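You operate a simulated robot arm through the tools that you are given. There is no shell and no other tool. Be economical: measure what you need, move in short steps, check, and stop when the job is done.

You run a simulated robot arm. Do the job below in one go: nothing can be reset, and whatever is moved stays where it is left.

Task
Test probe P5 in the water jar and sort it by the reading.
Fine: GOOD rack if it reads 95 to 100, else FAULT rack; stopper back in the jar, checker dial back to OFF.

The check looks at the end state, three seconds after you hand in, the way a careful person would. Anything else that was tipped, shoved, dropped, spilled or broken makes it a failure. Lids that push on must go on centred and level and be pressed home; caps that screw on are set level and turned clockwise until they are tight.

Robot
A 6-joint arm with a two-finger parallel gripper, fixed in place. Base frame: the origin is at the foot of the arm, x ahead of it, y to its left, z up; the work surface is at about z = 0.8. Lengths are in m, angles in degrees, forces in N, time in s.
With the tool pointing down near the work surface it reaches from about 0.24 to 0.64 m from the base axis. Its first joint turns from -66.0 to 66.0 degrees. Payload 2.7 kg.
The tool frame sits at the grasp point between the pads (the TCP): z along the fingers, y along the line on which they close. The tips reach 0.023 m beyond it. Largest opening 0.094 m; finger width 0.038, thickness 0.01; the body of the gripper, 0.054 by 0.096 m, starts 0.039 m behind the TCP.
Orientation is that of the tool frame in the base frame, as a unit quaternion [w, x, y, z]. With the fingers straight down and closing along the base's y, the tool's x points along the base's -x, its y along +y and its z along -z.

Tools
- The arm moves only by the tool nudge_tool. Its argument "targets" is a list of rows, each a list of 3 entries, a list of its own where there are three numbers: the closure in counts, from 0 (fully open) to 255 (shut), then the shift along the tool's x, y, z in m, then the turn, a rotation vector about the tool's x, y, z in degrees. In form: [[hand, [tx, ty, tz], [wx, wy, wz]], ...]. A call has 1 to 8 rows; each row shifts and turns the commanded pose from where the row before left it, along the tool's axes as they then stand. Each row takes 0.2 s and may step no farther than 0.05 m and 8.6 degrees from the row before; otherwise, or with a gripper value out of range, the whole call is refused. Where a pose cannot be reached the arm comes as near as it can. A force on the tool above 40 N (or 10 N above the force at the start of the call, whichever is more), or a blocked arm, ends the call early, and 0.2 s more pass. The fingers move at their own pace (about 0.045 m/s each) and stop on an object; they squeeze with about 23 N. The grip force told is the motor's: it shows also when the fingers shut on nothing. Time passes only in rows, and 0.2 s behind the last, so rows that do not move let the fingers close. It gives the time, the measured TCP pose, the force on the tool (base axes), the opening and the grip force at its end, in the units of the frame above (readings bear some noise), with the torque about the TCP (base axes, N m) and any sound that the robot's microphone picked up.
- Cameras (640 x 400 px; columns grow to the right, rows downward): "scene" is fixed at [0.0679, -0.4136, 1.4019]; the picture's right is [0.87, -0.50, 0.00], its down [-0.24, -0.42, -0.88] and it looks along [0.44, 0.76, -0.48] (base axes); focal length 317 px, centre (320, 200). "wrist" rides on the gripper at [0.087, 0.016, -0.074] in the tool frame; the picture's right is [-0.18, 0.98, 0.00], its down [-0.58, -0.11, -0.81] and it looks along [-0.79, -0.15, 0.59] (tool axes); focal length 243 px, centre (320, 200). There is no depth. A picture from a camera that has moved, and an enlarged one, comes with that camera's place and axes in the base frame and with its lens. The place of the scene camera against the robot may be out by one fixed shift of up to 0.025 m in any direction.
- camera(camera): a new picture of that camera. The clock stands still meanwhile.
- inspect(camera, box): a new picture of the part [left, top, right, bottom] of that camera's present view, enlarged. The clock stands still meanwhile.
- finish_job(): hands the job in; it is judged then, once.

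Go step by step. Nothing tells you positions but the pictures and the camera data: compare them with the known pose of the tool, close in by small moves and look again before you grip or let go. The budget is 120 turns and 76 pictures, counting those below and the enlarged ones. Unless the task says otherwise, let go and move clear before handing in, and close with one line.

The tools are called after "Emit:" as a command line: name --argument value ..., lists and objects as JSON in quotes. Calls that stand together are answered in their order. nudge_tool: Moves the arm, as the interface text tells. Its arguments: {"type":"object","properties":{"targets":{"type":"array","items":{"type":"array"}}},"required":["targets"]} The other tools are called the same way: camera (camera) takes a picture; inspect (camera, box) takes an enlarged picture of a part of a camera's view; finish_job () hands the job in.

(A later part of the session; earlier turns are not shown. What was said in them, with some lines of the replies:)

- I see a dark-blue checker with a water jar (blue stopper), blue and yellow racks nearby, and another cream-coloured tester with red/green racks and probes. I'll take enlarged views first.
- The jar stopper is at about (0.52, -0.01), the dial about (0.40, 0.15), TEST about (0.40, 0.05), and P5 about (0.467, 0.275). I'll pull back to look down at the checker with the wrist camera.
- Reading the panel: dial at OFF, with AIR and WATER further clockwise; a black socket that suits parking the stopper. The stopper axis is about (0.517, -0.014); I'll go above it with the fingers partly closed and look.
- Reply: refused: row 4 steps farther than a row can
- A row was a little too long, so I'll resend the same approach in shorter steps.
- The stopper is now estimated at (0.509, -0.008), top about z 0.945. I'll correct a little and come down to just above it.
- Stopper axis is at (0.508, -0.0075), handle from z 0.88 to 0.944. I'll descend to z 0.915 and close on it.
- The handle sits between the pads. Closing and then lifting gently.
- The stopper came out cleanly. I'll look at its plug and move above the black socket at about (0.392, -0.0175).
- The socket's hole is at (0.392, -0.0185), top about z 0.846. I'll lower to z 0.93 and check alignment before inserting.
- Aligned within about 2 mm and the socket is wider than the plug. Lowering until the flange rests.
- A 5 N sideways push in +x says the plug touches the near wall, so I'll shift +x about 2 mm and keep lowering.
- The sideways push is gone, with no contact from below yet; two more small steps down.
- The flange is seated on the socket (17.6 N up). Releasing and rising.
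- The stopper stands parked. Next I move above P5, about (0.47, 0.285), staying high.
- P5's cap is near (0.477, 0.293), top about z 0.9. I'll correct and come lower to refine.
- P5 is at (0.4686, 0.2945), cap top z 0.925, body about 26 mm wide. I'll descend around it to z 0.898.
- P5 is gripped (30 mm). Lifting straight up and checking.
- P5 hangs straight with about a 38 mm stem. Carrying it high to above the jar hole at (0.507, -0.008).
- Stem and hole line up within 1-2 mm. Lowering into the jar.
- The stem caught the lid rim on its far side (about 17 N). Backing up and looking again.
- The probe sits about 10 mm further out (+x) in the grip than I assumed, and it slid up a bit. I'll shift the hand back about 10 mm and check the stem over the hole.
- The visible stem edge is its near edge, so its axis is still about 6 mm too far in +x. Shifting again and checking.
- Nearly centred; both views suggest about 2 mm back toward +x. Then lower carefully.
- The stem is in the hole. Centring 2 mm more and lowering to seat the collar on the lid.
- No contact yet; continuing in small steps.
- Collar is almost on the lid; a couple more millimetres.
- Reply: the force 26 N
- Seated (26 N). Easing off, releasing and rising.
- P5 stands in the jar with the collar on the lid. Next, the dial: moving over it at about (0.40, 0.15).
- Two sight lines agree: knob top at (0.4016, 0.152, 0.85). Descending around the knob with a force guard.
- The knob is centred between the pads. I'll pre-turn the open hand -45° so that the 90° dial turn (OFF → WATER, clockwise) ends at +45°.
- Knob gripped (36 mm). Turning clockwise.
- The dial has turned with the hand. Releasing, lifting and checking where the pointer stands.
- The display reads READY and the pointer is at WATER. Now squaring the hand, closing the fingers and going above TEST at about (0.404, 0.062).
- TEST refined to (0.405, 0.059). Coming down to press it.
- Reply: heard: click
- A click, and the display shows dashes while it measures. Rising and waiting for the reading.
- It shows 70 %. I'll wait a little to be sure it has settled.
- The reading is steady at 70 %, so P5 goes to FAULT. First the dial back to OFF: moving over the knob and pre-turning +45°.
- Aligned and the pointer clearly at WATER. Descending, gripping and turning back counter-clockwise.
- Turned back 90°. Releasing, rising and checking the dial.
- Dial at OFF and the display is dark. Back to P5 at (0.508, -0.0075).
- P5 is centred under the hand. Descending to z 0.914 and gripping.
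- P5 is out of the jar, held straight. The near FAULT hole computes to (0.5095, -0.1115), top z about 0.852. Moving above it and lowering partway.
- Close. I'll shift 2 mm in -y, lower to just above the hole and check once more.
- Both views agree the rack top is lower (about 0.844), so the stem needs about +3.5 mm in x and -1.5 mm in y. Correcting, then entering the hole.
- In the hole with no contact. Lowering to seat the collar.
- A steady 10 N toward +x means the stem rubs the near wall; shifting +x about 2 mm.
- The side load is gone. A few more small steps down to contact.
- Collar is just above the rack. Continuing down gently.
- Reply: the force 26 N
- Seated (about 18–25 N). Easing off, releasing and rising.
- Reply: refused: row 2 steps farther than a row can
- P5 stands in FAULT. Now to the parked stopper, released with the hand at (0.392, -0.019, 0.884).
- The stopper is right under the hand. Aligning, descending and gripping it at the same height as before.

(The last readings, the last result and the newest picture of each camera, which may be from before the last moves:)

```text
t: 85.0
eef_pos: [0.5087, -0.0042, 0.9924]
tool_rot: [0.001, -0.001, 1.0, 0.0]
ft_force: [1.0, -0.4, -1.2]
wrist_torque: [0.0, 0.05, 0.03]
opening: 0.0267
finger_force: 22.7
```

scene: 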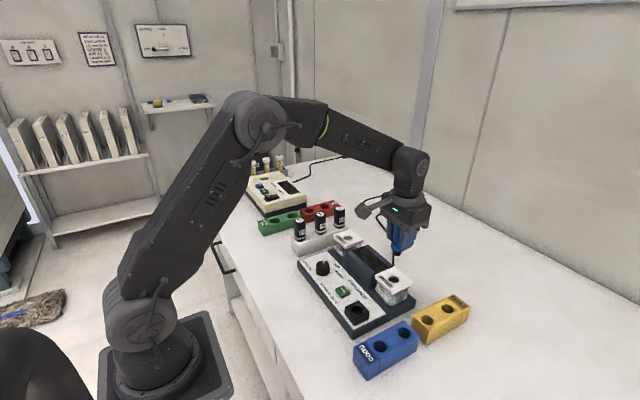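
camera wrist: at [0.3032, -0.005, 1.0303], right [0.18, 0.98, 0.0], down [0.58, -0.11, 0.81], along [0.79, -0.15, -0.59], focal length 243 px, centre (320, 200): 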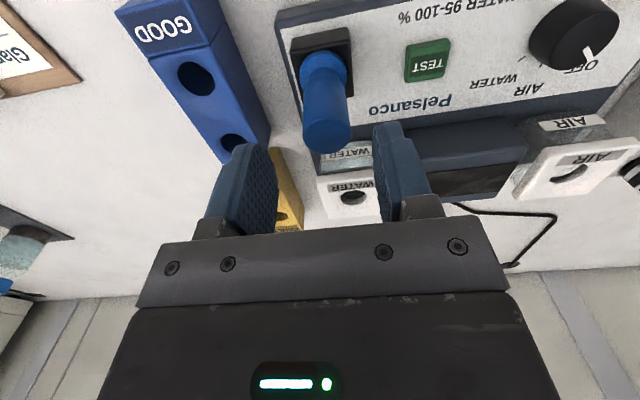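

By my move count the hand needs -2 mm in y and -1 mm in x to match where the stopper came from. Correcting, lowering to just above the hole and checking.

Emit:
nudge_tool --targets '[[255, [0.001, -0.0019, 0], [0, 0, 0]], [255, [0, 0, 0.03], [0, 0, 0]], [255, [0, 0, 0.02], [0, 0, 0]], [255, [0, 0, 0], [0, 0, 0]]]'

Emit:
inspect --camera "scene" --box '[350, 220, 430, 310]'

Emit:
inspect --camera "wrist" --box '[220, 20, 420, 240]'

```text
t: 86.0
eef_pos: [0.5087, -0.0066, 0.9406]
tool_rot: [0.0, -0.001, 1.0, 0.002]
ft_force: [0.2, -0.9, -0.9]
wrist_torque: [-0.01, 0.01, 0.01]
opening: 0.0267
finger_force: 23.1
```

```text
4.44 times, centred on (390, 265) of scene
camera zoom: at [0.0679, -0.4136, 1.4019], right [0.87, -0.5, 0.0], down [-0.24, -0.42, -0.88], along [0.44, 0.76, -0.48], focal length 1410 px, centre (9, -89)
```

zoom: 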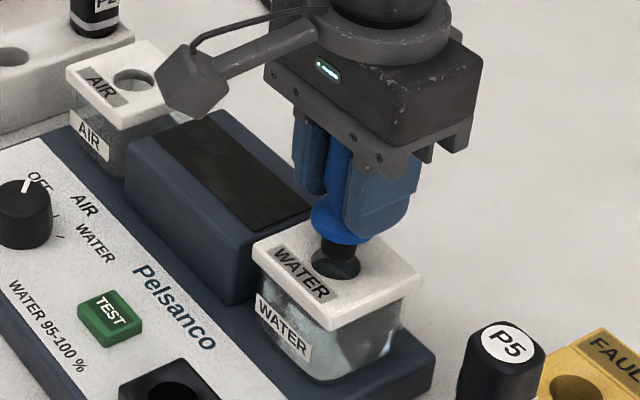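

```text
1.82 times, centred on (320, 130) of wrist
camera zoom: at [0.4218, 0.0093, 1.0161], right [0.18, 0.98, 0.0], down [0.58, -0.11, 0.81], along [0.79, -0.15, -0.59], focal length 441 px, centre (320, 327)
```

zoom: 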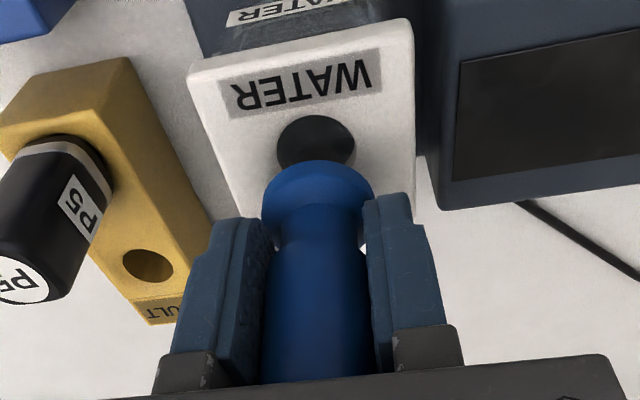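

The plug is entering the hole and centred. Lowering in small steps to seat it.

Emit:
nudge_tool --targets '[[255, [0, 0, 0.008], [0, 0, 0]], [255, [0, 0, 0.006], [0, 0, 0]], [255, [0, 0, 0.004], [0, 0, 0]], [255, [0, 0, 0.002], [0, 0, 0]], [255, [0, 0, 0], [0, 0, 0]]]'

Emit:
nudge_tool --targets '[[255, [0, 0, 0.002], [0, 0, 0]], [255, [0, 0, 0.001], [0, 0, 0]], [255, [0, 0, 0.001], [0, 0, 0]], [255, [0, 0, 0], [0, 0, 0]]]'

```text
t: 87.2
eef_pos: [0.5085, -0.0085, 0.9195]
tool_rot: [0.001, -0.001, 1.0, 0.001]
ft_force: [0.6, -0.7, 0.4]
wrist_torque: [-0.03, -0.04, 0.0]
opening: 0.0269
finger_force: 22.9
```

```text
t: 88.2
eef_pos: [0.5078, -0.0072, 0.9174]
tool_rot: [0.004, -0.001, 1.0, 0.0]
ft_force: [-1.7, -1.6, 17.8]
wrist_torque: [-0.06, -0.17, -0.04]
opening: 0.0267
finger_force: 22.3
```

Contact at 18 N; pressing slightly more to be sure it is home.

Emit:
nudge_tool --targets '[[255, [0, 0, 0.001], [0, 0, 0]], [255, [0, 0, 0.001], [0, 0, 0]], [255, [0, 0, 0], [0, 0, 0]]]'

Emit:
inspect --camera "scene" --box '[360, 230, 420, 300]'

```text
t: 89.0
eef_pos: [0.5074, -0.0068, 0.9152]
tool_rot: [0.004, -0.001, 1.0, 0.0]
ft_force: [-2.0, -4.0, 27.4]
wrist_torque: [0.01, -0.24, -0.04]
opening: 0.027
finger_force: 23.1
```

```text
5.71 times, centred on (390, 265) of scene
camera zoom: at [0.0674, -0.4137, 1.4019], right [0.87, -0.5, 0.0], down [-0.24, -0.42, -0.88], along [0.44, 0.76, -0.48], focal length 1813 px, centre (-80, -171)
```

zoom: 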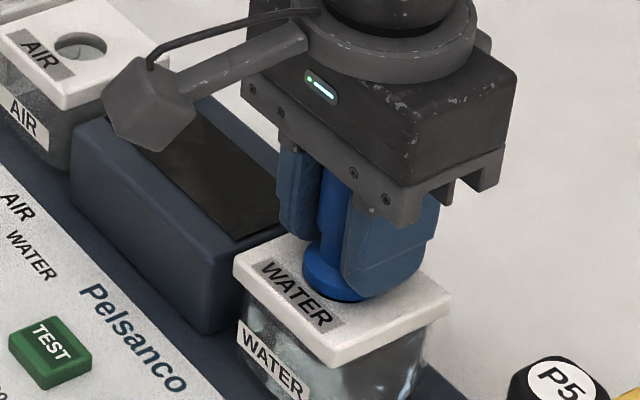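

Flange is flat on the lid at the original height. Releasing and moving clear.

Emit:
nudge_tool --targets '[[255, [0, 0, -0.002], [0, 0, 0]], [110, [0, 0, 0], [0, 0, 0]], [110, [0, 0, 0], [0, 0, 0]], [110, [0, 0, 0], [0, 0, 0]], [110, [0, 0, -0.03], [0, 0, 0]], [110, [0, 0, -0.045], [0, 0, 0]], [110, [0, 0, -0.045], [0, 0, 0]], [110, [0, 0, -0.045], [0, 0, 0]]]'

Emit:
nudge_tool --targets '[[110, [0, 0.03, -0.03], [0, 0, 0]], [110, [0, 0.04, 0], [0, 0, 0]], [110, [0, 0, 0], [0, 0, 0]]]'

Emit:
inspect --camera "scene" --box '[290, 200, 480, 380]'

```text
t: 90.8
eef_pos: [0.5063, -0.0051, 1.0824]
tool_rot: [0.001, -0.001, 1.0, 0.001]
ft_force: [0.3, -0.8, -0.3]
wrist_torque: [-0.04, 0.02, 0.02]
opening: 0.0534
finger_force: 0.0
```

```text
t: 91.6
eef_pos: [0.5072, 0.0638, 1.1123]
tool_rot: [0.001, -0.001, 1.0, 0.001]
ft_force: [0.4, 0.6, -0.9]
wrist_torque: [0.02, 0.01, -0.02]
opening: 0.0533
finger_force: 0.0
```

```text
2.22 times, centred on (385, 290) of scene
camera zoom: at [0.0679, -0.4136, 1.4019], right [0.87, -0.5, 0.0], down [-0.24, -0.42, -0.88], along [0.43, 0.76, -0.48], focal length 705 px, centre (176, 0)
```

zoom: 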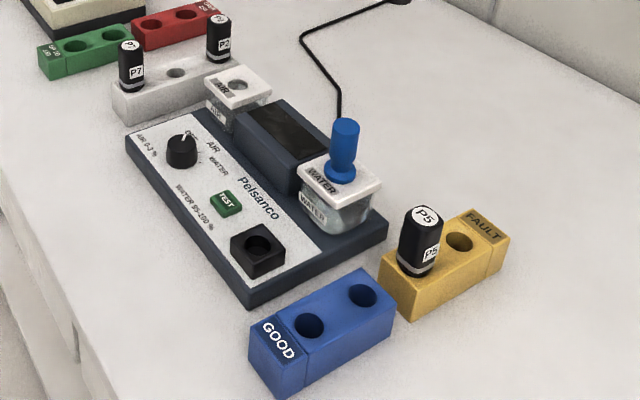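

P5 stands in FAULT, the stopper is back in the jar, the dial is at OFF, and nothing else has moved. Handing in.

Emit:
finish_job

```text
The job is handed in.
```

P5 read 70 % in the water jar, so it went into the FAULT rack; the stopper is back in the jar and the checker dial is at OFF.
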